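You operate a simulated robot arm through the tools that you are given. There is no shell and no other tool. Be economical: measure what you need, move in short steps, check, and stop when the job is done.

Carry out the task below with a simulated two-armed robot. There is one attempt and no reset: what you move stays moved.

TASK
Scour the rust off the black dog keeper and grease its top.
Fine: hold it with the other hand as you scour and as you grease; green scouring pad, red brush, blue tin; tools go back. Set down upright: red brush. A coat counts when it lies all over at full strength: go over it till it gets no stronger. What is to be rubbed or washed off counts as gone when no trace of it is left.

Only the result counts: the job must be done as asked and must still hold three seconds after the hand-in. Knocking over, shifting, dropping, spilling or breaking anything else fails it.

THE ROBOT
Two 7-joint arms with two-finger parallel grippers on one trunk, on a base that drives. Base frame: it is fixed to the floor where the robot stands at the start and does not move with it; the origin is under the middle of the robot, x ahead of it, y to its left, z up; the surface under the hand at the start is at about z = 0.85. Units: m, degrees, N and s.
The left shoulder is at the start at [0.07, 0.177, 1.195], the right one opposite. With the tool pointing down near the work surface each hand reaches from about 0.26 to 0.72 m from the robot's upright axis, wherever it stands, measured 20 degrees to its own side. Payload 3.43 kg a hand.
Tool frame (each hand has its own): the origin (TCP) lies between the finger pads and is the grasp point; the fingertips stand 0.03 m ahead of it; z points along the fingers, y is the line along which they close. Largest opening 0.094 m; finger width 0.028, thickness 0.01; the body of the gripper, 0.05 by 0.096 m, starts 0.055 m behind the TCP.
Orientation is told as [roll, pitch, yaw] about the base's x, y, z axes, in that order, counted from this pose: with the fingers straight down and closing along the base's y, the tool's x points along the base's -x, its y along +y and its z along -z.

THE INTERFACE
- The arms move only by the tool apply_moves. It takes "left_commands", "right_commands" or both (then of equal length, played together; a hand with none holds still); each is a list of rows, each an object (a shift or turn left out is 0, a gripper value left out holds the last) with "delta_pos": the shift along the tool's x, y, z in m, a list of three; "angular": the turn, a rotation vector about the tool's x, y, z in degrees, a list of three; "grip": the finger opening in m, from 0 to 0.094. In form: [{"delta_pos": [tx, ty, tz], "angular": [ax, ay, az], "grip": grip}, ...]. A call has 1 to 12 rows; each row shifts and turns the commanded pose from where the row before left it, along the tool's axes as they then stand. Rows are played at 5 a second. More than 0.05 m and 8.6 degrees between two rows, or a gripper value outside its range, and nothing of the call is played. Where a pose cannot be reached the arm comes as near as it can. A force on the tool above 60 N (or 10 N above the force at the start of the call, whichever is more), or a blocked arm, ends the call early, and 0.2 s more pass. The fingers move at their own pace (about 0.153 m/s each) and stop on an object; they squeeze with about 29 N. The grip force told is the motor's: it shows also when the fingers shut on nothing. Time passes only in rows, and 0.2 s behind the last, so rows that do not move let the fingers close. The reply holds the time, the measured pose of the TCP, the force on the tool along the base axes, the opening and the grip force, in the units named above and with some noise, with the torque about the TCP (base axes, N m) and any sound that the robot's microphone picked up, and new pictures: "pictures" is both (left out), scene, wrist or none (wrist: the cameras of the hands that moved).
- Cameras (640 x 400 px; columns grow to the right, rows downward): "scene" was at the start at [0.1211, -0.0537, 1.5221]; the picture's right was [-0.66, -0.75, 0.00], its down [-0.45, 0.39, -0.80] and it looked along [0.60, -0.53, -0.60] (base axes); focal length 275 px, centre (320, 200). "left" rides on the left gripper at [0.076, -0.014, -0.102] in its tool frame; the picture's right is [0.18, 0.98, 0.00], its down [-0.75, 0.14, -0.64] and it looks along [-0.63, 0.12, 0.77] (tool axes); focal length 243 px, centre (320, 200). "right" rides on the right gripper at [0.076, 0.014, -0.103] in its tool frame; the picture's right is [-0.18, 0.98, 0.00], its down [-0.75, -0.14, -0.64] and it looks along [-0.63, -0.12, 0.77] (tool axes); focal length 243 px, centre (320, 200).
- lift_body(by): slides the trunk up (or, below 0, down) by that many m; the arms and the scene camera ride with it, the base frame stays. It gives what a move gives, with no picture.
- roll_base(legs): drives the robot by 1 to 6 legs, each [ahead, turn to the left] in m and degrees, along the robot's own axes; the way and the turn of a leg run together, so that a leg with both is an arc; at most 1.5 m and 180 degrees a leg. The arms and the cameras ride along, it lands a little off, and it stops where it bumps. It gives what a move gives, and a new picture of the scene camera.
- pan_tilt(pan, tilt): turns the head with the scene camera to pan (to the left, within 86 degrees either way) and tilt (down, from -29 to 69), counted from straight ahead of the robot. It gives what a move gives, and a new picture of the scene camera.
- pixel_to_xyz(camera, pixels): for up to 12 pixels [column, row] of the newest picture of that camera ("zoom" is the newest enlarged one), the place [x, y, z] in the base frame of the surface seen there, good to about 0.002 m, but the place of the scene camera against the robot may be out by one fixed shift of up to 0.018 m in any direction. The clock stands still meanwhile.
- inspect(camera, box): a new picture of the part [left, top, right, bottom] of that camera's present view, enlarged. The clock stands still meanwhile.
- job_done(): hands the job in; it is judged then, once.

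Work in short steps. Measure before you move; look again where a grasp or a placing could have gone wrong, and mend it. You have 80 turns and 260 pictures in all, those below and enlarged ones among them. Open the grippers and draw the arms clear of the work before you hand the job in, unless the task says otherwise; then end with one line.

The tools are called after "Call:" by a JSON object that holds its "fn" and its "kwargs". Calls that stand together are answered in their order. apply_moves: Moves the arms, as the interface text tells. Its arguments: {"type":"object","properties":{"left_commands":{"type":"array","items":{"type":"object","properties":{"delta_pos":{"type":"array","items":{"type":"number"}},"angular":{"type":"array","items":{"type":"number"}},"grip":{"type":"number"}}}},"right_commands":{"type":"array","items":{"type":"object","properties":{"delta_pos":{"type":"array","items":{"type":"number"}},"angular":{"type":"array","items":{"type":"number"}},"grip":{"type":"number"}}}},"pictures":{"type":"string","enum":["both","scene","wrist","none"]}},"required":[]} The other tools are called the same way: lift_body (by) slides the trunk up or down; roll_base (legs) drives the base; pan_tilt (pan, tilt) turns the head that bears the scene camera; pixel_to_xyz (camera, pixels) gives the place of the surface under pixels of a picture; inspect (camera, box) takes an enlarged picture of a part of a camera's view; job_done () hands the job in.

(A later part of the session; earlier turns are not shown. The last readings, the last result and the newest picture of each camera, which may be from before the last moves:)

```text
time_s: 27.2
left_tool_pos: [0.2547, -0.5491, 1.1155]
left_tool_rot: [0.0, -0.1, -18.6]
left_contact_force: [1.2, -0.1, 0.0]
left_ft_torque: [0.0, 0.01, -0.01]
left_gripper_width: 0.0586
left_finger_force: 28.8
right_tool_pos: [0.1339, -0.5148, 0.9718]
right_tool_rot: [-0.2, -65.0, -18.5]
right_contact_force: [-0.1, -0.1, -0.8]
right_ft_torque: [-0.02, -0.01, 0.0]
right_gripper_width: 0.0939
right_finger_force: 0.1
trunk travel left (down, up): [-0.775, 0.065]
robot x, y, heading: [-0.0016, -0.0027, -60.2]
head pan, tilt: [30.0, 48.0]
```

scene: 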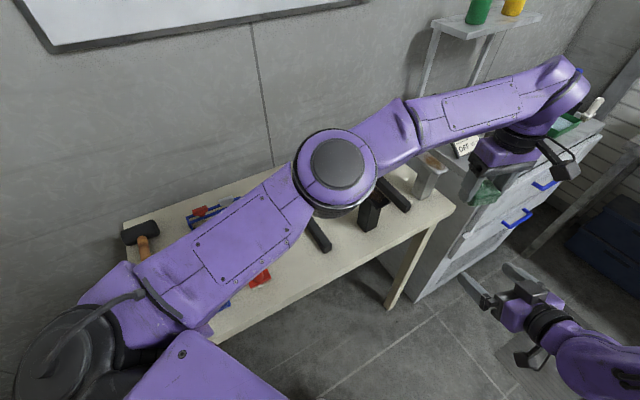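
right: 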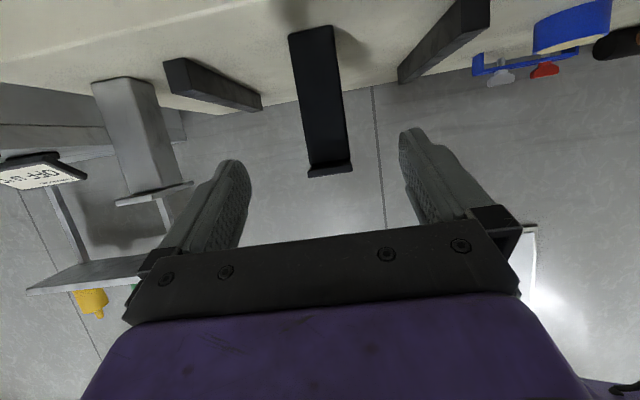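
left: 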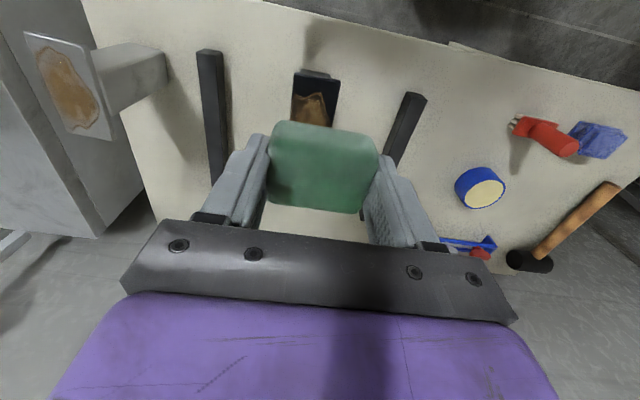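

I return the left hand above the plate (staying high) and then bring the right hand back to its pre-grasp, both turned to yaw 0.

Call:
{"fn": "apply_moves", "kwargs": {"left_commands": [{"delta_pos": [-0.028, 0.031, 0]}, {"delta_pos": [-0.028, 0.031, 0]}, {"delta_pos": [-0.028, 0.031, 0]}, {"delta_pos": [-0.028, 0.031, 0]}, {"delta_pos": [-0.028, 0.031, 0]}, {"angular": [0, 0, -6.2]}, {"angular": [0, 0, -6.2]}, {"angular": [0, 0, -6.2]}, {}, {}, {}, {}], "right_commands": [{}, {}, {}, {}, {"angular": [-5.59, 0, -2.61]}, {"angular": [-5.59, 0, -2.61]}, {"angular": [-5.59, 0, -2.61]}, {"delta_pos": [-0.0137, 0.0142, 0.0393]}, {"delta_pos": [-0.0137, 0.0142, 0.0393]}, {"delta_pos": [-0.0137, 0.0142, 0.0393]}, {"delta_pos": [-0.0137, 0.0142, 0.0393]}, {"delta_pos": [-0.0137, 0.0142, 0.0393]}]}}

```text
time_s: 29.8
left_tool_pos: [0.4387, -0.4456, 1.1163]
left_tool_rot: [-0.1, 0.1, 0.0]
left_contact_force: [-0.8, 0.2, -0.5]
left_ft_torque: [-0.02, 0.0, -0.03]
left_gripper_width: 0.0588
left_finger_force: 29.3
right_tool_pos: [0.341, -0.4435, 0.952]
right_tool_rot: [-0.3, -64.8, -0.1]
right_contact_force: [1.4, -1.1, -0.2]
right_ft_torque: [0.01, -0.02, 0.02]
right_gripper_width: 0.0941
right_finger_force: 0.2
trunk travel left (down, up): [-0.775, 0.065]
robot x, y, heading: [0.0011, 0.0002, -60.5]
head pan, tilt: [30.0, 48.0]
```

scene: 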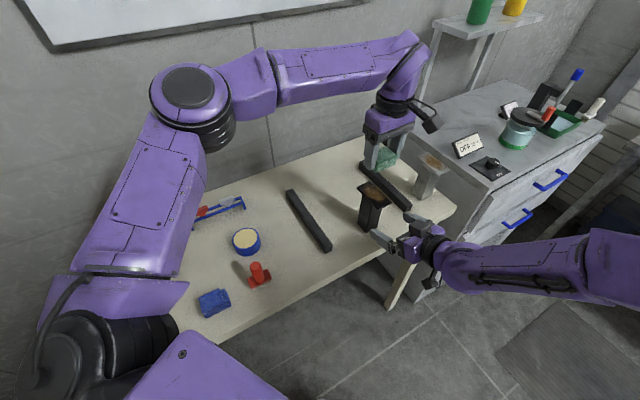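
right: 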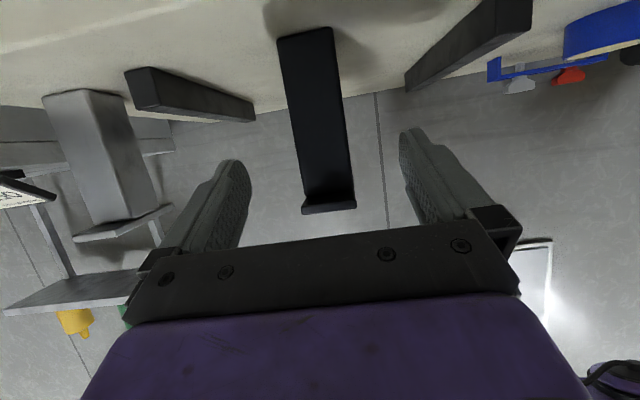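
left: 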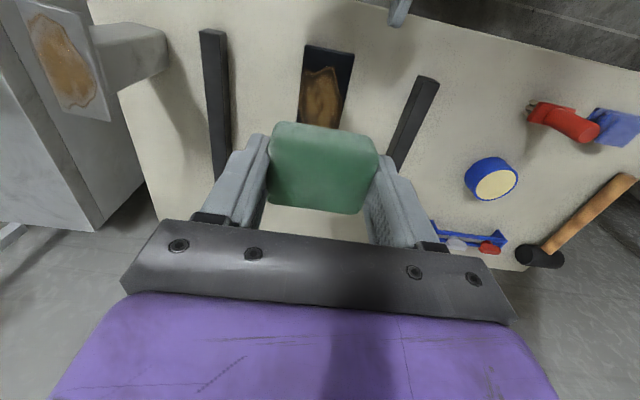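

Both hands are placed and the left elbow is comfortably bent. I regrip the stem and lower the pad to just above contact.

Call:
{"fn": "apply_moves", "kwargs": {"left_commands": [{}, {}, {}, {}, {}, {}, {}, {}, {"delta_pos": [0, 0, 0.03]}, {"delta_pos": [0, 0, 0.03]}, {"delta_pos": [0, 0, 0.03]}], "right_commands": [{"delta_pos": [0, -0.001, 0.022]}, {"delta_pos": [0, 0, 0.022]}, {"delta_pos": [0, 0, 0.022]}, {"delta_pos": [0, 0, 0.019]}, {"grip": 0.06}, {"grip": 0.05}, {"grip": 0.0}, {"grip": 0.0}, {}, {}, {}], "pictures": "none"}}

Call:
{"fn": "inspect", "kwargs": {"camera": "scene", "box": [330, 110, 470, 260]}}

```text
time_s: 32.2
left_tool_pos: [0.4362, -0.4463, 1.0266]
left_tool_rot: [-0.1, 0.1, 0.0]
left_contact_force: [1.0, -0.4, 0.3]
left_ft_torque: [-0.01, -0.04, 0.02]
left_gripper_width: 0.0585
left_finger_force: 29.4
right_tool_pos: [0.4208, -0.4442, 0.914]
right_tool_rot: [-0.2, -65.0, 0.1]
right_contact_force: [1.7, -0.4, 0.5]
right_ft_torque: [0.03, -0.13, -0.05]
right_gripper_width: 0.0482
right_finger_force: 29.2
trunk travel left (down, up): [-0.775, 0.065]
robot x, y, heading: [-0.0031, 0.0017, -60.3]
head pan, tilt: [30.0, 48.0]
```

```text
2.67 times, centred on (400, 185) of scene
```

zoom: 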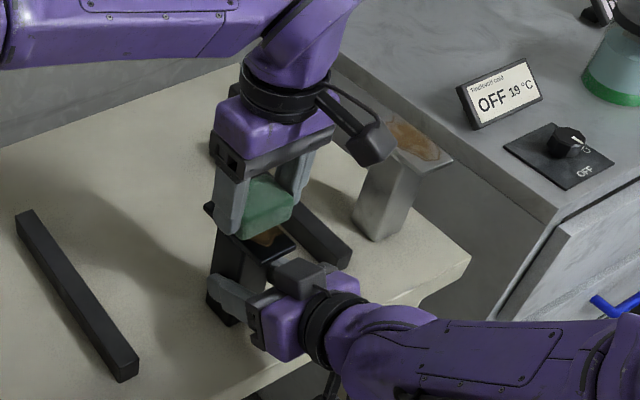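

Regripped. I lower the pad to light contact.

Call:
{"fn": "apply_moves", "kwargs": {"left_commands": [{"delta_pos": [0, 0, 0.006]}, {"delta_pos": [0, 0, 0.0015]}, {"delta_pos": [0, 0, 0.001]}], "pictures": "none"}}

```text
time_s: 33.0
left_tool_pos: [0.4374, -0.4461, 1.0184]
left_tool_rot: [-0.3, 0.0, 0.1]
left_contact_force: [-1.2, -0.7, 10.1]
left_ft_torque: [0.1, 0.08, 0.0]
left_gripper_width: 0.0584
left_finger_force: 28.4
right_tool_pos: [0.4198, -0.4438, 0.9133]
right_tool_rot: [-0.3, -64.9, 0.1]
right_contact_force: [2.6, -1.1, -1.5]
right_ft_torque: [-0.08, -0.27, -0.11]
right_gripper_width: 0.048
right_finger_force: 29.4
trunk travel left (down, up): [-0.775, 0.065]
robot x, y, heading: [-0.0003, 0.0012, -60.3]
head pan, tilt: [30.0, 48.0]
```

10 N of contact: good. Strokes along x between ≈0.414 and 0.462.

Call:
{"fn": "apply_moves", "kwargs": {"left_commands": [{"delta_pos": [0.012, 0, 0.0003]}, {"delta_pos": [0.011, 0, 0]}, {"delta_pos": [-0.016, 0, 0]}, {"delta_pos": [-0.016, 0, 0]}, {"delta_pos": [-0.016, 0, 0]}, {"delta_pos": [0.016, 0, 0]}, {"delta_pos": [0.016, 0, 0]}, {"delta_pos": [0.016, 0, 0]}, {"delta_pos": [-0.016, 0, 0]}, {"delta_pos": [-0.016, 0, 0]}, {"delta_pos": [-0.016, 0, 0]}], "pictures": "wrist"}}

Call:
{"fn": "inspect", "kwargs": {"camera": "left", "box": [250, 20, 400, 140]}}

```text
time_s: 35.4
left_tool_pos: [0.463, -0.4465, 1.0185]
left_tool_rot: [-0.1, 0.0, -0.1]
left_contact_force: [-3.3, -0.4, 7.6]
left_ft_torque: [-0.04, 0.13, -0.03]
left_gripper_width: 0.0589
left_finger_force: 28.9
right_tool_pos: [0.4209, -0.4451, 0.9158]
right_tool_rot: [-0.3, -65.0, 0.2]
right_contact_force: [2.5, 1.3, -2.9]
right_ft_torque: [0.13, 0.6, 0.02]
right_gripper_width: 0.0481
right_finger_force: 28.8
trunk travel left (down, up): [-0.775, 0.065]
robot x, y, heading: [0.0004, 0.0001, -60.3]
head pan, tilt: [30.0, 48.0]
```

left: 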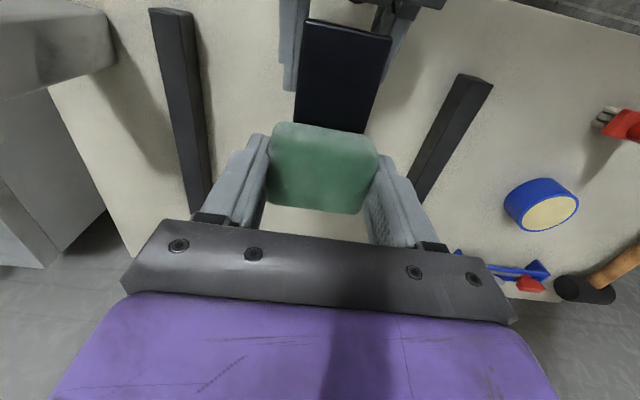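

```text
3.33 times, centred on (325, 80) of left
```

zoom: 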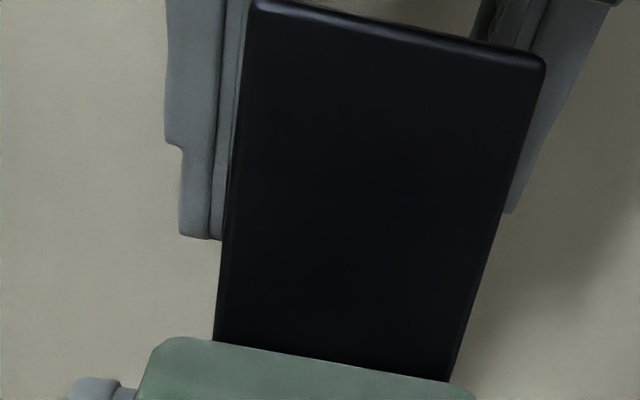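

Rust seen gone on the visible part. I add a few more strokes with small sideways offsets, then lift off and move back so the whole top shows.

Call:
{"fn": "apply_moves", "kwargs": {"left_commands": [{"delta_pos": [0.016, 0.004, 0]}, {"delta_pos": [0.016, 0, 0]}, {"delta_pos": [0.016, 0, 0]}, {"delta_pos": [-0.016, -0.008, 0]}, {"delta_pos": [-0.016, 0, 0]}, {"delta_pos": [-0.016, 0, 0]}, {"delta_pos": [-0.004, 0.004, 0]}, {"delta_pos": [0.01, 0, 0]}, {"delta_pos": [0, 0, -0.03]}, {"delta_pos": [0, 0.01, -0.03]}, {"delta_pos": [0, 0.045, -0.01]}, {"delta_pos": [0, 0.045, 0]}], "pictures": "scene"}}

Call:
{"fn": "inspect", "kwargs": {"camera": "scene", "box": [345, 160, 425, 220]}}

```text
time_s: 38.0
left_tool_pos: [0.4578, -0.347, 1.087]
left_tool_rot: [-0.2, 0.0, 0.0]
left_contact_force: [0.1, 0.1, -0.5]
left_ft_torque: [-0.03, 0.02, 0.01]
left_gripper_width: 0.0589
left_finger_force: 29.5
right_tool_pos: [0.4213, -0.4429, 0.9159]
right_tool_rot: [-0.4, -64.9, 0.2]
right_contact_force: [-0.7, 0.9, 4.5]
right_ft_torque: [0.2, -0.05, 0.02]
right_gripper_width: 0.0479
right_finger_force: 28.9
trunk travel left (down, up): [-0.775, 0.065]
robot x, y, heading: [0.0007, 0.0035, -60.2]
head pan, tilt: [30.0, 48.0]
```

scene: 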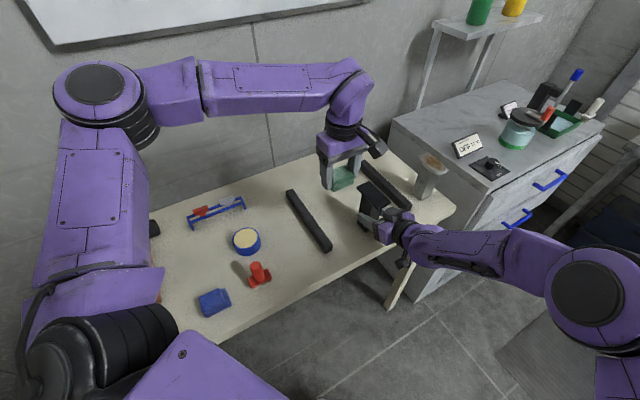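

```text
6.67 times, centred on (385, 190) of scene
```

zoom: 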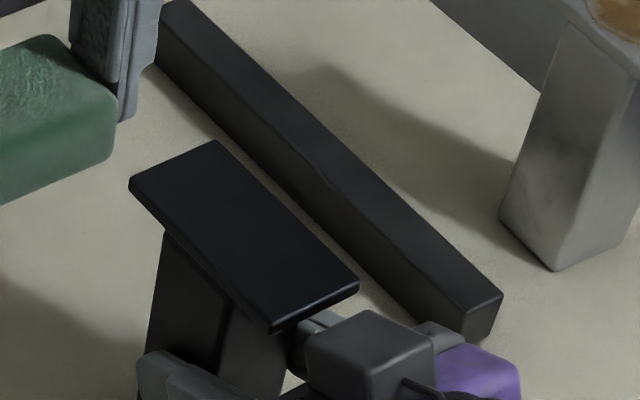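

The whole top is clean black. I carry the pad back over its place (0.539, 0.000).

Call:
{"fn": "apply_moves", "kwargs": {"left_commands": [{"delta_pos": [-0.0102, 0.0434, 0]}, {"delta_pos": [-0.0102, 0.0434, 0]}, {"delta_pos": [-0.0102, 0.0434, 0]}, {"delta_pos": [-0.0102, 0.0434, 0]}, {"delta_pos": [-0.0102, 0.0434, 0]}, {"delta_pos": [-0.0102, 0.0434, 0]}, {"delta_pos": [-0.0102, 0.0434, 0]}, {"delta_pos": [-0.0102, 0.0434, 0]}, {"delta_pos": [0, 0, 0.04]}, {"delta_pos": [0, 0, 0.04]}, {"delta_pos": [0, 0, 0.04]}, {"delta_pos": [0, 0, 0.03]}], "pictures": "wrist"}}

```text
time_s: 40.6
left_tool_pos: [0.5393, -0.0004, 0.936]
left_tool_rot: [-0.1, 0.0, -0.1]
left_contact_force: [0.5, -0.3, 0.4]
left_ft_torque: [0.02, 0.0, 0.01]
left_gripper_width: 0.0584
left_finger_force: 28.9
right_tool_pos: [0.4201, -0.4443, 0.9143]
right_tool_rot: [-0.3, -64.9, 0.1]
right_contact_force: [-1.7, 1.5, 3.8]
right_ft_torque: [0.24, -0.01, 0.06]
right_gripper_width: 0.0482
right_finger_force: 28.9
trunk travel left (down, up): [-0.775, 0.065]
robot x, y, heading: [-0.0008, -0.0015, -60.1]
head pan, tilt: [30.0, 48.0]
```

left: 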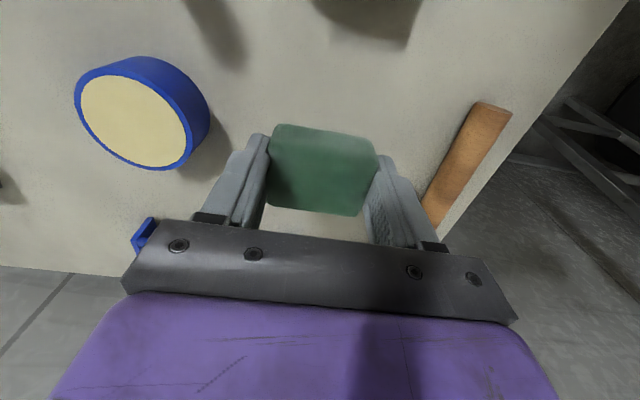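

Over its spot. I lower it 0.048, release and rise.

Call:
{"fn": "apply_moves", "kwargs": {"left_commands": [{"delta_pos": [0, 0, 0.03]}, {"delta_pos": [0, 0, 0.015]}, {"delta_pos": [0, 0, 0.003]}, {"grip": 0.078}, {"grip": 0.078}, {"delta_pos": [0, 0, -0.04]}, {"delta_pos": [0, 0, -0.05]}, {"delta_pos": [0, 0, -0.05]}], "pictures": "wrist"}}

```text
time_s: 42.4
left_tool_pos: [0.5333, 0.0016, 1.033]
left_tool_rot: [-0.1, 0.0, -0.1]
left_contact_force: [-0.2, -0.5, 0.5]
left_ft_torque: [-0.02, -0.01, 0.03]
left_gripper_width: 0.0777
left_finger_force: 0.1
right_tool_pos: [0.4199, -0.4452, 0.9149]
right_tool_rot: [-0.3, -65.1, 0.2]
right_contact_force: [-0.5, 0.8, 3.3]
right_ft_torque: [0.08, 0.12, 0.06]
right_gripper_width: 0.0481
right_finger_force: 28.8
trunk travel left (down, up): [-0.775, 0.065]
robot x, y, heading: [-0.0011, -0.0017, -60.5]
head pan, tilt: [30.0, 48.0]
```

left: 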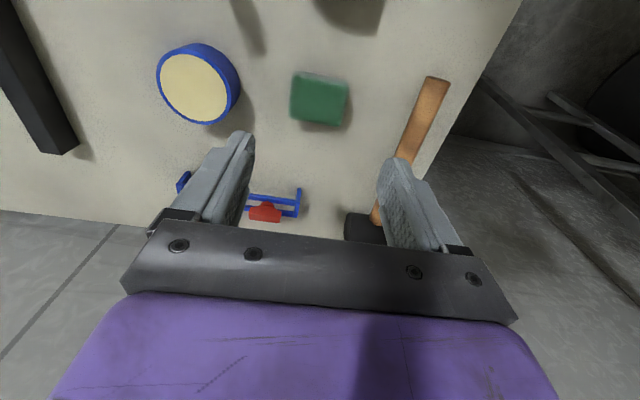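

Pad lies back in place. I move over the brush handle (0.429,-0.110), opening 0.05, and stop just above it.

Call:
{"fn": "apply_moves", "kwargs": {"left_commands": [{"delta_pos": [0.0268, -0.0278, 0], "grip": 0.05}, {"delta_pos": [0.0268, -0.0278, 0]}, {"delta_pos": [0.0268, -0.0278, 0]}, {"delta_pos": [0.0268, -0.0278, 0]}, {"delta_pos": [0, 0, 0.03]}, {"delta_pos": [0, 0, 0.025]}], "pictures": "wrist"}}

```text
time_s: 43.8
left_tool_pos: [0.4316, -0.1131, 0.9752]
left_tool_rot: [-0.2, 0.1, 0.0]
left_contact_force: [-0.7, -0.5, -0.3]
left_ft_torque: [0.01, 0.0, -0.02]
left_gripper_width: 0.05
left_finger_force: 0.1
left hand out of reach, approached as far as the arm can: row 4
right_tool_pos: [0.4192, -0.4445, 0.9155]
right_tool_rot: [-0.2, -65.0, 0.1]
right_contact_force: [0.8, 0.0, 4.6]
right_ft_torque: [0.06, 0.03, -0.05]
right_gripper_width: 0.0481
right_finger_force: 29.4
trunk travel left (down, up): [-0.775, 0.065]
robot x, y, heading: [0.0011, -0.0042, -60.6]
head pan, tilt: [30.0, 48.0]
```

left: 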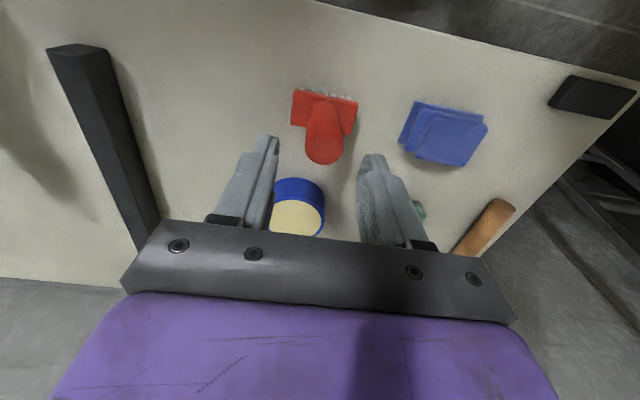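

Hand is at (0.432,-0.113,0.975). I re-measure the handle top before descending.

Call:
{"fn": "pixel_to_xyz", "kwargs": {"camera": "left", "pixels": [[324, 148], [310, 148], [338, 148], [324, 135], [324, 160], [298, 95], [354, 103], [294, 120], [348, 130]]}}

```text
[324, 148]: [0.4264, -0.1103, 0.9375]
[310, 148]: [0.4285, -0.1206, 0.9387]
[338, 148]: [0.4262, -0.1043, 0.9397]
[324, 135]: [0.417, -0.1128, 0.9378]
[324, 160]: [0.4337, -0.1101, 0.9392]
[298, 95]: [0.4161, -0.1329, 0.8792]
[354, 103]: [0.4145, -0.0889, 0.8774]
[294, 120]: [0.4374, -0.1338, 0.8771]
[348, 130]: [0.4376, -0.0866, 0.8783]
```

Handle centre ≈(0.427,-0.111). I shift 4 mm, descend 0.05 and close.

Call:
{"fn": "apply_moves", "kwargs": {"left_commands": [{"delta_pos": [0.004, 0.001, 0.02]}, {"delta_pos": [0, 0, 0.02]}, {"delta_pos": [0, 0, 0.01]}, {"grip": 0.03}, {"grip": 0.0}, {"grip": 0.0}], "pictures": "wrist"}}

```text
time_s: 45.2
left_tool_pos: [0.4299, -0.1131, 0.9245]
left_tool_rot: [-0.1, 0.0, 0.0]
left_contact_force: [-0.5, -0.3, 0.3]
left_ft_torque: [0.03, -0.02, 0.01]
left_gripper_width: 0.0245
left_finger_force: 28.7
right_tool_pos: [0.4195, -0.4441, 0.9145]
right_tool_rot: [-0.4, -65.0, 0.0]
right_contact_force: [-0.2, -0.6, 4.6]
right_ft_torque: [0.09, -0.02, -0.03]
right_gripper_width: 0.0478
right_finger_force: 28.6
trunk travel left (down, up): [-0.775, 0.065]
robot x, y, heading: [-0.0039, -0.0002, -60.4]
head pan, tilt: [30.0, 48.0]
```

left: 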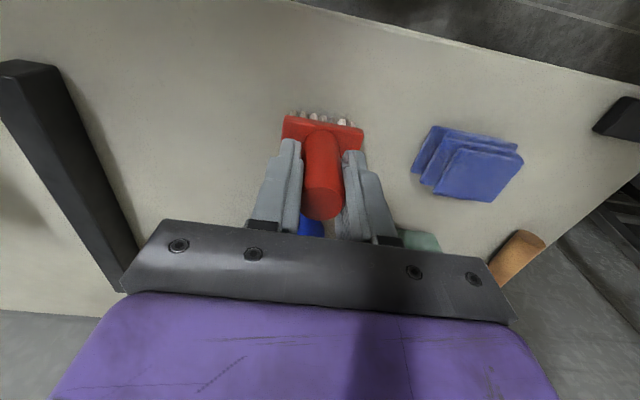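

Brush is held (opening 0.0245). I lift it 0.045, then go over to above the tin (0.547,-0.122).

Call:
{"fn": "apply_moves", "kwargs": {"left_commands": [{"delta_pos": [0, 0, -0.025]}, {"delta_pos": [0, 0, -0.025]}, {"delta_pos": [-0.03, -0.0025, -0.005]}, {"delta_pos": [-0.03, -0.0025, -0.005]}, {"delta_pos": [-0.03, -0.0025, 0]}, {"delta_pos": [-0.029, -0.0025, 0]}], "pictures": "wrist"}}

Call:
{"fn": "inspect", "kwargs": {"camera": "scene", "box": [170, 170, 330, 290]}}

```text
time_s: 46.6
left_tool_pos: [0.5507, -0.1218, 0.9828]
left_tool_rot: [-0.1, -0.1, 0.0]
left_contact_force: [-0.2, 0.1, -0.7]
left_ft_torque: [0.01, 0.01, -0.03]
left_gripper_width: 0.0249
left_finger_force: 29.0
right_tool_pos: [0.4204, -0.4444, 0.9146]
right_tool_rot: [-0.3, -65.0, 0.1]
right_contact_force: [0.1, -0.5, 3.8]
right_ft_torque: [0.1, -0.03, -0.04]
right_gripper_width: 0.048
right_finger_force: 29.5
trunk travel left (down, up): [-0.775, 0.065]
robot x, y, heading: [-0.0009, -0.0059, -60.2]
head pan, tilt: [30.0, 48.0]
```

left: 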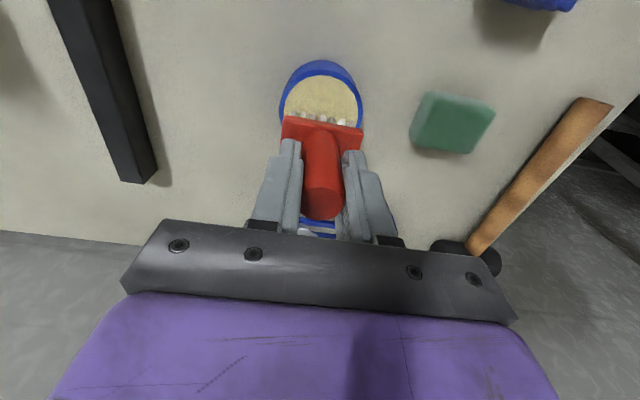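

```text
3.33 times, centred on (250, 230) of scene
```

zoom: 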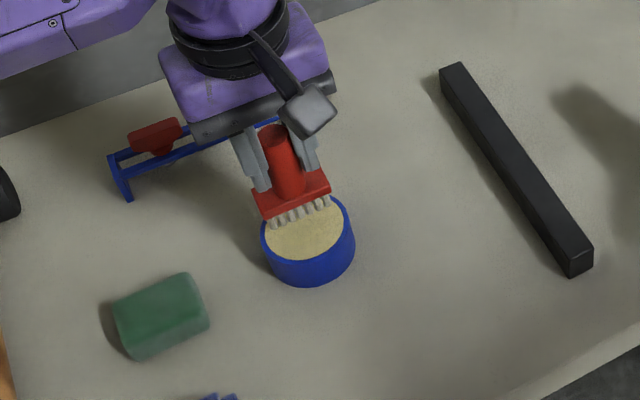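

Brush bottom is ≈0.023 above the grease. I lower to the surface in small steps.

Call:
{"fn": "apply_moves", "kwargs": {"left_commands": [{"delta_pos": [0.002, 0, 0.018]}, {"delta_pos": [0, 0, 0.003]}, {"delta_pos": [0, 0, 0.002]}], "pictures": "wrist"}}

Call:
{"fn": "inspect", "kwargs": {"camera": "scene", "box": [210, 190, 290, 260]}}

```text
time_s: 47.4
left_tool_pos: [0.5472, -0.1232, 0.9615]
left_tool_rot: [-0.1, 0.0, 0.0]
left_contact_force: [0.6, -1.0, 0.4]
left_ft_torque: [0.02, -0.02, 0.0]
left_gripper_width: 0.0243
left_finger_force: 29.0
right_tool_pos: [0.4201, -0.4446, 0.9158]
right_tool_rot: [-0.3, -65.0, 0.2]
right_contact_force: [0.2, -0.3, 4.2]
right_ft_torque: [0.1, 0.01, -0.02]
right_gripper_width: 0.048
right_finger_force: 28.6
trunk travel left (down, up): [-0.775, 0.065]
robot x, y, heading: [0.0003, -0.001, -60.4]
head pan, tilt: [30.0, 48.0]
```

left: 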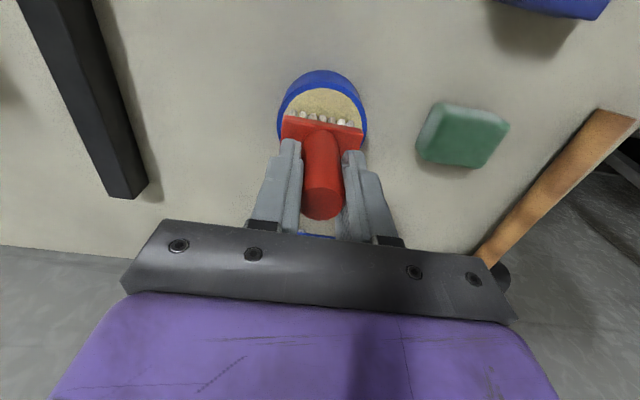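

```text
5.71 times, centred on (250, 225) of scene
```

zoom: 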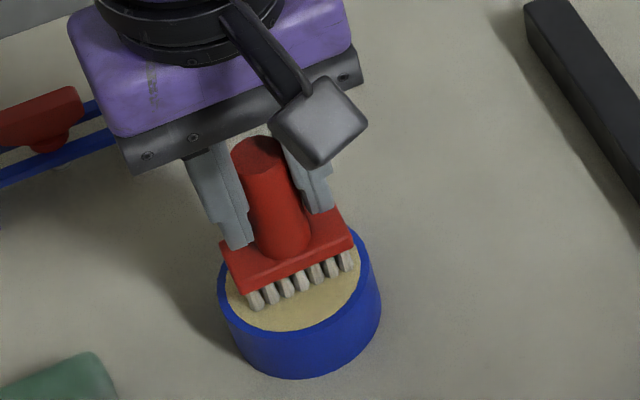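

Bristles are centred and nearly on the grease. I press a couple of mm more.

Call:
{"fn": "apply_moves", "kwargs": {"left_commands": [{"delta_pos": [0, 0, 0.0015]}, {"delta_pos": [0, 0, 0.0015]}, {}], "pictures": "none"}}

Call:
{"fn": "inspect", "kwargs": {"camera": "scene", "box": [210, 190, 290, 260]}}

```text
time_s: 48.2
left_tool_pos: [0.5473, -0.1232, 0.9607]
left_tool_rot: [-0.1, 0.0, 0.0]
left_contact_force: [0.7, 0.2, 4.4]
left_ft_torque: [-0.05, -0.08, -0.02]
left_gripper_width: 0.0246
left_finger_force: 29.3
right_tool_pos: [0.4188, -0.4442, 0.9142]
right_tool_rot: [-0.4, -64.9, 0.3]
right_contact_force: [1.2, -0.4, 3.7]
right_ft_torque: [0.07, -0.08, -0.05]
right_gripper_width: 0.0481
right_finger_force: 28.7
trunk travel left (down, up): [-0.775, 0.065]
robot x, y, heading: [-0.0032, 0.0025, -60.3]
head pan, tilt: [30.0, 48.0]
```

```text
5.71 times, centred on (250, 225) of scene
```

zoom: 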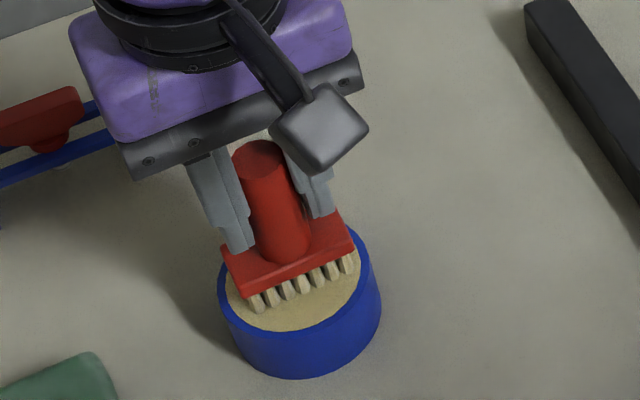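

4.4 N contact and the bristles are now yellowed with grease. I lift and carry the brush above the keeper.

Call:
{"fn": "apply_moves", "kwargs": {"left_commands": [{"delta_pos": [0, 0, -0.03]}, {"delta_pos": [0, 0, -0.05]}, {"delta_pos": [0, 0, -0.05]}, {"delta_pos": [0.0157, -0.0462, 0]}, {"delta_pos": [0.0157, -0.0462, 0]}, {"delta_pos": [0.0157, -0.0462, 0]}, {"delta_pos": [0.0157, -0.0462, 0]}, {"delta_pos": [0.0157, -0.0462, 0]}, {"delta_pos": [0.0157, -0.0462, 0]}, {"delta_pos": [0.0157, -0.0462, 0]}, {"delta_pos": [0, 0, 0.02]}], "pictures": "wrist"}}

Call:
{"fn": "inspect", "kwargs": {"camera": "scene", "box": [340, 130, 440, 230]}}

```text
time_s: 50.6
left_tool_pos: [0.4353, -0.4475, 1.0682]
left_tool_rot: [-0.2, 0.1, 0.0]
left_contact_force: [0.1, 0.6, -1.0]
left_ft_torque: [0.0, 0.03, -0.01]
left_gripper_width: 0.0248
left_finger_force: 29.5
right_tool_pos: [0.4198, -0.4452, 0.9147]
right_tool_rot: [-0.4, -65.1, 0.3]
right_contact_force: [-1.1, -1.6, 3.0]
right_ft_torque: [0.02, -0.08, -0.03]
right_gripper_width: 0.048
right_finger_force: 28.9
trunk travel left (down, up): [-0.775, 0.065]
robot x, y, heading: [0.0021, 0.0009, -60.5]
head pan, tilt: [30.0, 48.0]
```

left: 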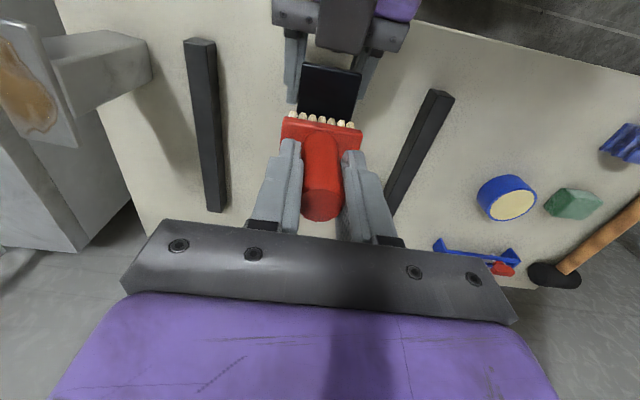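

```text
4.00 times, centred on (390, 180) of scene
```

zoom: 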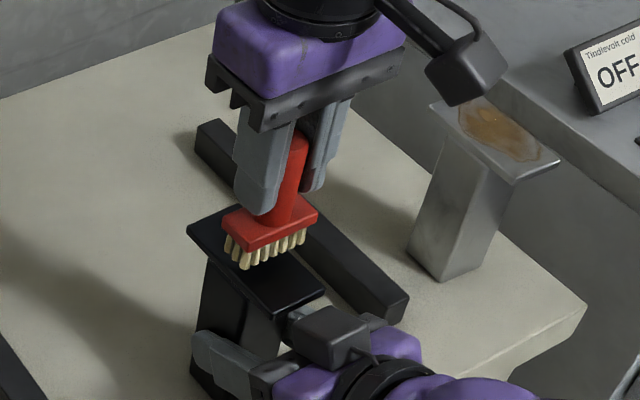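

Brush is over the plate, ≈11 mm above. I lower to contact.

Call:
{"fn": "apply_moves", "kwargs": {"left_commands": [{"delta_pos": [0, 0, 0.008]}, {"delta_pos": [0, 0, 0.002]}, {"delta_pos": [0, 0, 0.0015]}], "pictures": "none"}}

```text
time_s: 51.4
left_tool_pos: [0.4379, -0.4462, 1.0555]
left_tool_rot: [-0.1, 0.0, -0.1]
left_contact_force: [-2.0, 1.3, 1.5]
left_ft_torque: [0.02, 0.04, -0.05]
left_gripper_width: 0.0246
left_finger_force: 28.6
right_tool_pos: [0.42, -0.4456, 0.9151]
right_tool_rot: [-0.2, -64.9, 0.1]
right_contact_force: [2.0, -2.0, 2.1]
right_ft_torque: [0.08, 0.02, -0.05]
right_gripper_width: 0.0479
right_finger_force: 28.9
trunk travel left (down, up): [-0.775, 0.065]
robot x, y, heading: [-0.0037, 0.0016, -60.4]
head pan, tilt: [30.0, 48.0]
```

Light contact. I brush from the near end to the far end and back, pressing a touch more.

Call:
{"fn": "apply_moves", "kwargs": {"left_commands": [{"delta_pos": [0.012, 0, 0.0007]}, {"delta_pos": [0.012, 0, 0]}, {"delta_pos": [0.012, 0, 0]}, {"delta_pos": [-0.0148, 0, 0]}, {"delta_pos": [-0.0148, 0, 0]}, {"delta_pos": [-0.0148, 0, 0]}, {"delta_pos": [-0.0148, 0, 0]}, {"delta_pos": [-0.0148, 0, 0]}], "pictures": "wrist"}}

Call:
{"fn": "inspect", "kwargs": {"camera": "left", "box": [260, 20, 400, 150]}}

Call:
{"fn": "inspect", "kwargs": {"camera": "scene", "box": [340, 140, 430, 220]}}

```text
time_s: 53.2
left_tool_pos: [0.475, -0.4467, 1.0561]
left_tool_rot: [0.0, 0.0, -0.1]
left_contact_force: [-1.4, 0.0, 3.2]
left_ft_torque: [0.0, 0.13, -0.02]
left_gripper_width: 0.0246
left_finger_force: 29.0
right_tool_pos: [0.4199, -0.4441, 0.9156]
right_tool_rot: [-0.4, -64.9, 0.2]
right_contact_force: [1.4, -1.5, 2.3]
right_ft_torque: [0.15, 0.29, -0.01]
right_gripper_width: 0.048
right_finger_force: 29.2
trunk travel left (down, up): [-0.775, 0.065]
robot x, y, heading: [0.0038, -0.0026, -60.2]
head pan, tilt: [30.0, 48.0]
```

left: 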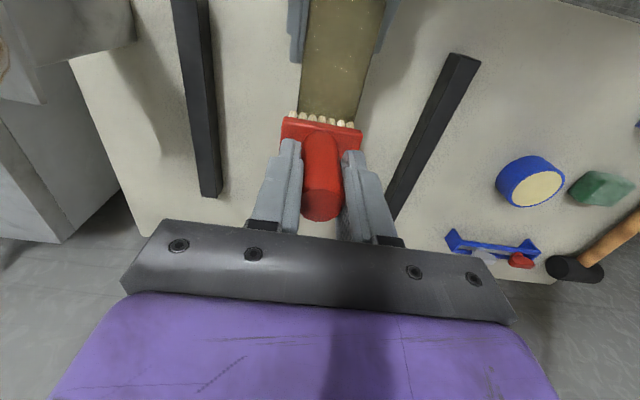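

```text
3.08 times, centred on (330, 85) of left
```

zoom: 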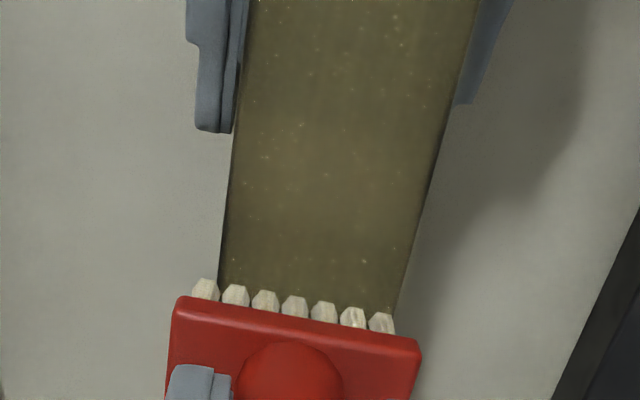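

```text
5.00 times, centred on (385, 180) of scene
```

zoom: 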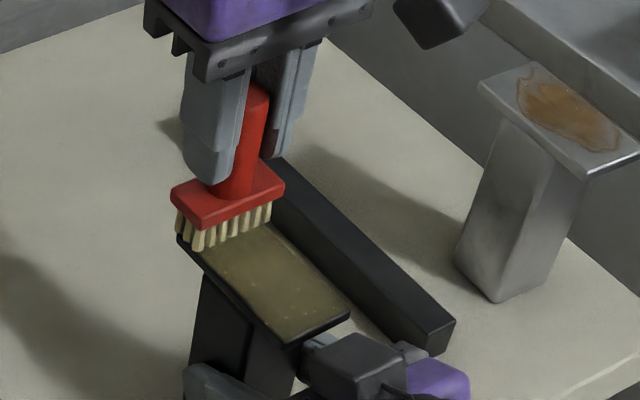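

The coat is growing but still translucent, and the very near edge (zoom (330,330)) is bare. I brush more passes, reaching slightly further at the near end.

Call:
{"fn": "apply_moves", "kwargs": {"left_commands": [{"delta_pos": [0.0195, 0.001, 0]}, {"delta_pos": [0.0195, 0, 0]}, {"delta_pos": [0.0195, 0, 0]}, {"delta_pos": [0.0195, 0, 0]}, {"delta_pos": [-0.0195, -0.002, 0]}, {"delta_pos": [-0.0195, 0, 0]}, {"delta_pos": [-0.0195, 0, 0]}, {"delta_pos": [-0.0215, 0, 0]}, {"delta_pos": [0.0215, 0.001, 0]}, {"delta_pos": [0.0195, 0, 0]}, {"delta_pos": [0.0195, 0, 0]}, {"delta_pos": [0.0195, 0, 0]}], "pictures": "none"}}

Call:
{"fn": "inspect", "kwargs": {"camera": "scene", "box": [340, 140, 430, 220]}}

```text
time_s: 55.8
left_tool_pos: [0.393, -0.4458, 1.0557]
left_tool_rot: [0.0, 0.0, 0.1]
left_contact_force: [2.6, 0.4, 5.1]
left_ft_torque: [-0.02, -0.23, 0.01]
left_gripper_width: 0.0248
left_finger_force: 28.5
right_tool_pos: [0.4182, -0.4432, 0.9142]
right_tool_rot: [-0.2, -65.0, 0.1]
right_contact_force: [-6.3, 0.3, 0.6]
right_ft_torque: [0.16, -0.13, 0.01]
right_gripper_width: 0.048
right_finger_force: 28.8
trunk travel left (down, up): [-0.775, 0.065]
robot x, y, heading: [0.0009, -0.0015, -60.2]
head pan, tilt: [30.0, 48.0]
```

```text
5.00 times, centred on (385, 180) of scene
```

zoom: 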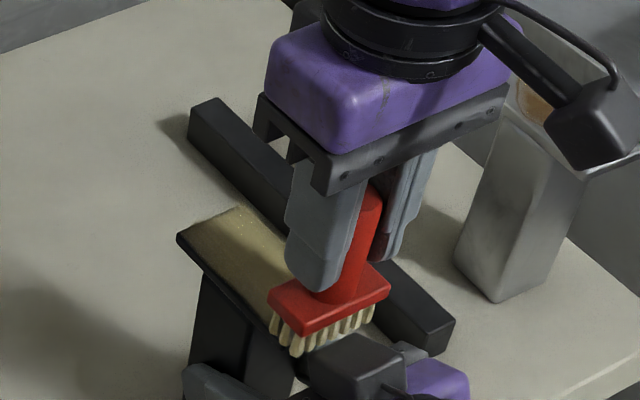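

At x 0.393 the bristles overlap the near edge (and nearly meet the right camera housing, so no further). The far end looks thinner; I brush on with extra strokes there.

Call:
{"fn": "apply_moves", "kwargs": {"left_commands": [{"delta_pos": [-0.02, 0, 0]}, {"delta_pos": [-0.02, 0, 0]}, {"delta_pos": [-0.02, 0, 0]}, {"delta_pos": [-0.02, 0, 0]}, {"delta_pos": [-0.006, 0, 0]}, {"delta_pos": [0.015, 0, 0]}, {"delta_pos": [0.015, 0, 0]}, {"delta_pos": [-0.015, 0, 0]}, {"delta_pos": [-0.015, 0, 0]}, {"delta_pos": [0, 0, -0.02]}], "pictures": "wrist"}}

Call:
{"fn": "inspect", "kwargs": {"camera": "scene", "box": [350, 150, 420, 210]}}

Call:
{"fn": "inspect", "kwargs": {"camera": "left", "box": [260, 0, 400, 130]}}

```text
time_s: 58.0
left_tool_pos: [0.483, -0.4462, 1.0746]
left_tool_rot: [-0.1, 0.0, 0.0]
left_contact_force: [0.6, 0.6, -0.6]
left_ft_torque: [0.01, 0.0, 0.01]
left_gripper_width: 0.0248
left_finger_force: 28.6
right_tool_pos: [0.4201, -0.4453, 0.9154]
right_tool_rot: [-0.3, -65.0, 0.1]
right_contact_force: [0.5, 0.5, 2.8]
right_ft_torque: [0.08, 0.09, -0.01]
right_gripper_width: 0.0479
right_finger_force: 29.1
trunk travel left (down, up): [-0.775, 0.065]
robot x, y, heading: [-0.0031, -0.0001, -60.3]
head pan, tilt: [30.0, 48.0]
```

left: 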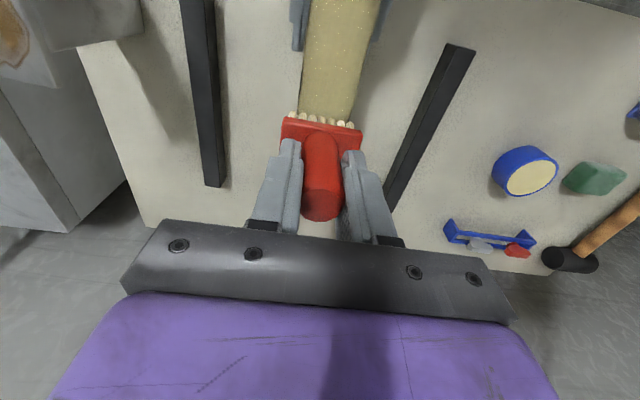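

```text
6.67 times, centred on (385, 180) of scene
```

zoom: 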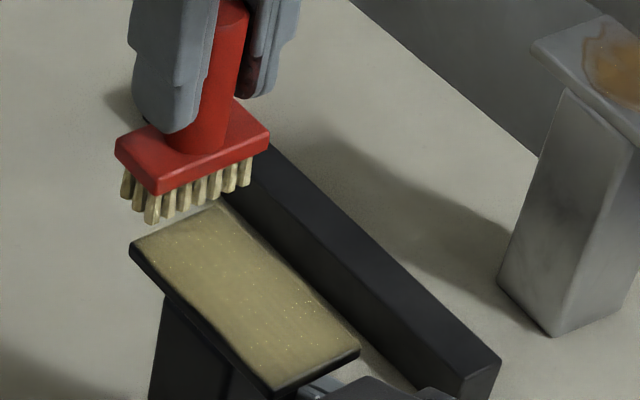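

```text
3.08 times, centred on (330, 65) of left
```

zoom: 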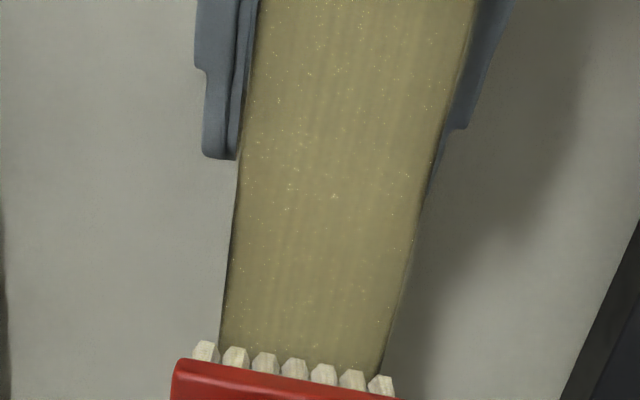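

Coverage is even but may still be thin at the long edges. I go down again and brush with sideways offsets of ±5 mm.

Call:
{"fn": "apply_moves", "kwargs": {"left_commands": [{"delta_pos": [0.004, 0.005, 0.0195]}, {"delta_pos": [0.021, 0, 0.001]}, {"delta_pos": [0.021, 0, 0]}, {"delta_pos": [0.021, 0, 0]}, {"delta_pos": [0.021, 0, 0]}, {"delta_pos": [0, -0.01, 0]}, {"delta_pos": [-0.021, 0, 0]}, {"delta_pos": [-0.021, 0, 0]}, {"delta_pos": [-0.021, 0, 0]}, {"delta_pos": [-0.021, 0, 0]}, {"delta_pos": [0, 0.005, 0]}, {"delta_pos": [0.021, 0, 0]}], "pictures": "none"}}

Call:
{"fn": "apply_moves", "kwargs": {"left_commands": [{"delta_pos": [0.021, 0, 0]}, {"delta_pos": [0.021, 0, 0]}, {"delta_pos": [0.021, 0, 0]}, {"delta_pos": [-0.021, 0, 0]}, {"delta_pos": [-0.021, 0, 0]}, {"delta_pos": [-0.021, 0, 0]}, {"delta_pos": [-0.021, 0, 0]}, {"delta_pos": [-0.004, 0, 0]}, {"delta_pos": [0, 0, -0.02]}], "pictures": "wrist"}}

Call:
{"fn": "inspect", "kwargs": {"camera": "scene", "box": [350, 150, 420, 210]}}

Call:
{"fn": "inspect", "kwargs": {"camera": "left", "box": [260, 0, 400, 130]}}

```text
time_s: 60.6
left_tool_pos: [0.4586, -0.4452, 1.0571]
left_tool_rot: [-0.1, -0.2, 0.1]
left_contact_force: [6.6, 0.1, 14.6]
left_ft_torque: [0.14, -0.41, -0.04]
left_gripper_width: 0.0246
left_finger_force: 29.5
right_tool_pos: [0.4195, -0.4449, 0.915]
right_tool_rot: [-0.2, -64.9, -0.1]
right_contact_force: [-4.5, 0.8, -2.1]
right_ft_torque: [0.19, -0.58, -0.04]
right_gripper_width: 0.048
right_finger_force: 29.0
trunk travel left (down, up): [-0.775, 0.065]
robot x, y, heading: [-0.0007, 0.0001, -60.3]
head pan, tilt: [30.0, 48.0]
```

```text
time_s: 62.6
left_tool_pos: [0.4846, -0.4451, 1.0767]
left_tool_rot: [0.0, 0.0, 0.0]
left_contact_force: [-0.4, 0.9, 0.0]
left_ft_torque: [-0.01, 0.02, -0.01]
left_gripper_width: 0.0245
left_finger_force: 29.1
right_tool_pos: [0.4205, -0.4445, 0.9154]
right_tool_rot: [-0.3, -65.0, 0.1]
right_contact_force: [-0.4, 0.0, 1.9]
right_ft_torque: [-0.02, 0.1, -0.02]
right_gripper_width: 0.048
right_finger_force: 29.1
trunk travel left (down, up): [-0.775, 0.065]
robot x, y, heading: [-0.0001, 0.0011, -60.1]
head pan, tilt: [30.0, 48.0]
```

left: 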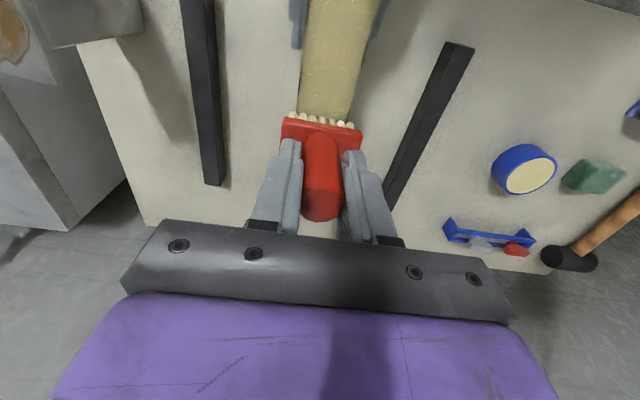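

```text
6.67 times, centred on (385, 180) of scene
```

zoom: 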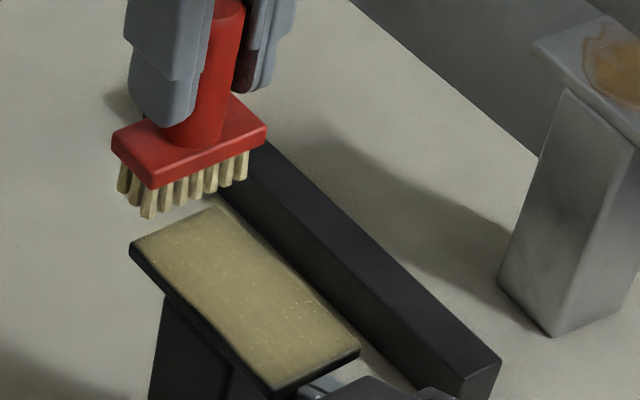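

```text
3.08 times, centred on (330, 65) of left
```

zoom: 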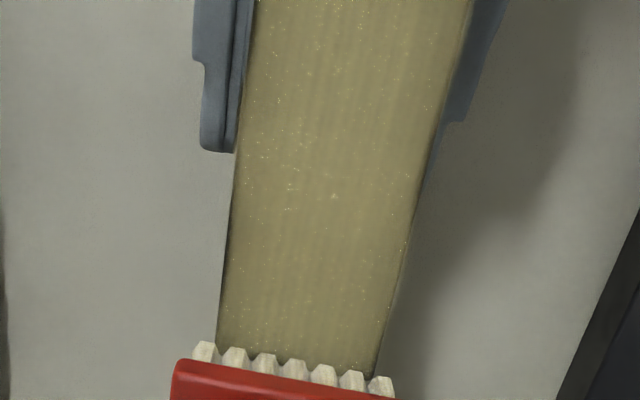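

Only a slight change, so it's near saturation, but to be sure it isn't just an emptied brush, I re-dip: back over the tin and down.

Call:
{"fn": "apply_moves", "kwargs": {"left_commands": [{"delta_pos": [-0.009, 0.046, 0]}, {"delta_pos": [-0.009, 0.046, 0]}, {"delta_pos": [-0.009, 0.046, 0]}, {"delta_pos": [-0.009, 0.046, 0]}, {"delta_pos": [-0.009, 0.046, 0]}, {"delta_pos": [-0.009, 0.046, 0]}, {"delta_pos": [-0.009, 0.046, 0]}, {"delta_pos": [0, 0, 0.045]}, {"delta_pos": [0, 0, 0.045]}], "pictures": "none"}}

Call:
{"fn": "inspect", "kwargs": {"camera": "scene", "box": [350, 150, 420, 210]}}

Call:
{"fn": "inspect", "kwargs": {"camera": "scene", "box": [210, 190, 290, 260]}}

```text
time_s: 64.6
left_tool_pos: [0.5471, -0.1227, 0.9849]
left_tool_rot: [-0.1, 0.0, 0.1]
left_contact_force: [0.1, -0.2, -0.9]
left_ft_torque: [-0.01, 0.01, 0.02]
left_gripper_width: 0.0246
left_finger_force: 28.7
right_tool_pos: [0.4198, -0.4444, 0.9143]
right_tool_rot: [-0.5, -64.9, 0.3]
right_contact_force: [-0.6, 1.3, 3.4]
right_ft_torque: [0.14, -0.06, 0.04]
right_gripper_width: 0.048
right_finger_force: 28.4
trunk travel left (down, up): [-0.775, 0.065]
robot x, y, heading: [-0.0023, -0.0004, -60.6]
head pan, tilt: [30.0, 48.0]
```

```text
6.67 times, centred on (385, 180) of scene
```

zoom: 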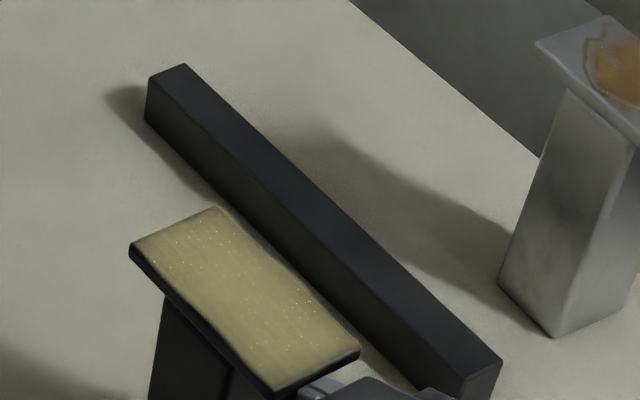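

```text
5.71 times, centred on (250, 225) of scene
```

zoom: 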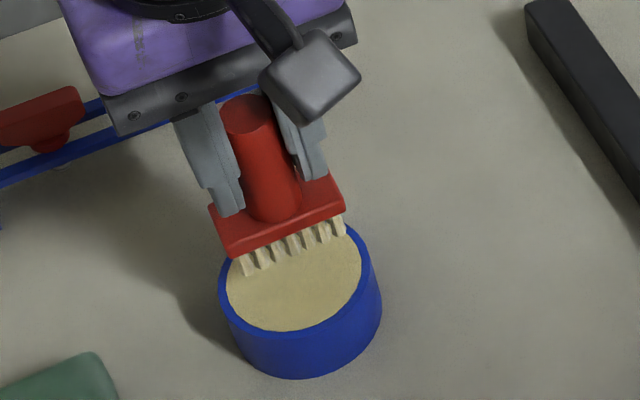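

Coat looks even with slightly fainter rims at far end. I dip (down ≈0.024) and lift again.

Call:
{"fn": "apply_moves", "kwargs": {"left_commands": [{"delta_pos": [0, 0, 0.018]}, {"delta_pos": [0, 0, 0.004]}, {"delta_pos": [0, 0, 0.003]}, {}], "pictures": "none"}}

```text
time_s: 65.6
left_tool_pos: [0.5464, -0.1244, 0.9611]
left_tool_rot: [-0.1, 0.1, 0.0]
left_contact_force: [-0.4, -0.1, 0.1]
left_ft_torque: [-0.01, 0.0, -0.03]
left_gripper_width: 0.0243
left_finger_force: 29.0
right_tool_pos: [0.4204, -0.4429, 0.9143]
right_tool_rot: [-0.3, -64.9, 0.1]
right_contact_force: [-0.7, 1.3, 2.4]
right_ft_torque: [0.07, 0.04, 0.0]
right_gripper_width: 0.0478
right_finger_force: 29.0
trunk travel left (down, up): [-0.775, 0.065]
robot x, y, heading: [-0.0001, 0.0044, -60.3]
head pan, tilt: [30.0, 48.0]
```

No force yet; 3 mm more with a hold.

Call:
{"fn": "apply_moves", "kwargs": {"left_commands": [{"delta_pos": [0, 0, 0.0015]}, {"delta_pos": [0, 0, 0.0015]}, {}], "pictures": "none"}}

```text
time_s: 66.4
left_tool_pos: [0.5443, -0.1237, 0.958]
left_tool_rot: [-0.1, 0.1, 0.0]
left_contact_force: [0.1, 0.4, 4.6]
left_ft_torque: [0.06, 0.03, 0.02]
left_gripper_width: 0.0247
left_finger_force: 29.4
right_tool_pos: [0.4201, -0.4451, 0.9149]
right_tool_rot: [-0.4, -64.9, 0.3]
right_contact_force: [1.0, 1.4, 1.4]
right_ft_torque: [0.0, -0.01, 0.06]
right_gripper_width: 0.0478
right_finger_force: 29.0
trunk travel left (down, up): [-0.775, 0.065]
robot x, y, heading: [0.0015, -0.0001, -60.3]
head pan, tilt: [30.0, 48.0]
```

4.6 N: dipped. Lift, return over the plate and lower to contact.

Call:
{"fn": "apply_moves", "kwargs": {"left_commands": [{"delta_pos": [0, 0, -0.03]}, {"delta_pos": [0, 0, -0.05]}, {"delta_pos": [0, 0, -0.05]}, {"delta_pos": [0.0155, -0.046, 0]}, {"delta_pos": [0.0155, -0.046, 0]}, {"delta_pos": [0.0155, -0.046, 0]}, {"delta_pos": [0.0155, -0.046, 0]}, {"delta_pos": [0.0155, -0.046, 0]}, {"delta_pos": [0.0155, -0.046, 0]}, {"delta_pos": [0.0155, -0.046, 0]}, {"delta_pos": [0, 0, 0.025]}, {"delta_pos": [0, 0, 0.007]}], "pictures": "none"}}

```text
time_s: 69.0
left_tool_pos: [0.4364, -0.4447, 1.0571]
left_tool_rot: [-0.1, 0.1, 0.0]
left_contact_force: [0.7, 0.3, -0.5]
left_ft_torque: [-0.01, 0.01, -0.01]
left_gripper_width: 0.0245
left_finger_force: 29.3
right_tool_pos: [0.4196, -0.4445, 0.915]
right_tool_rot: [-0.2, -65.0, 0.1]
right_contact_force: [1.0, 1.3, 3.4]
right_ft_torque: [0.01, -0.06, 0.0]
right_gripper_width: 0.0481
right_finger_force: 29.2
trunk travel left (down, up): [-0.775, 0.065]
robot x, y, heading: [-0.0025, 0.0002, -60.4]
head pan, tilt: [30.0, 48.0]
```

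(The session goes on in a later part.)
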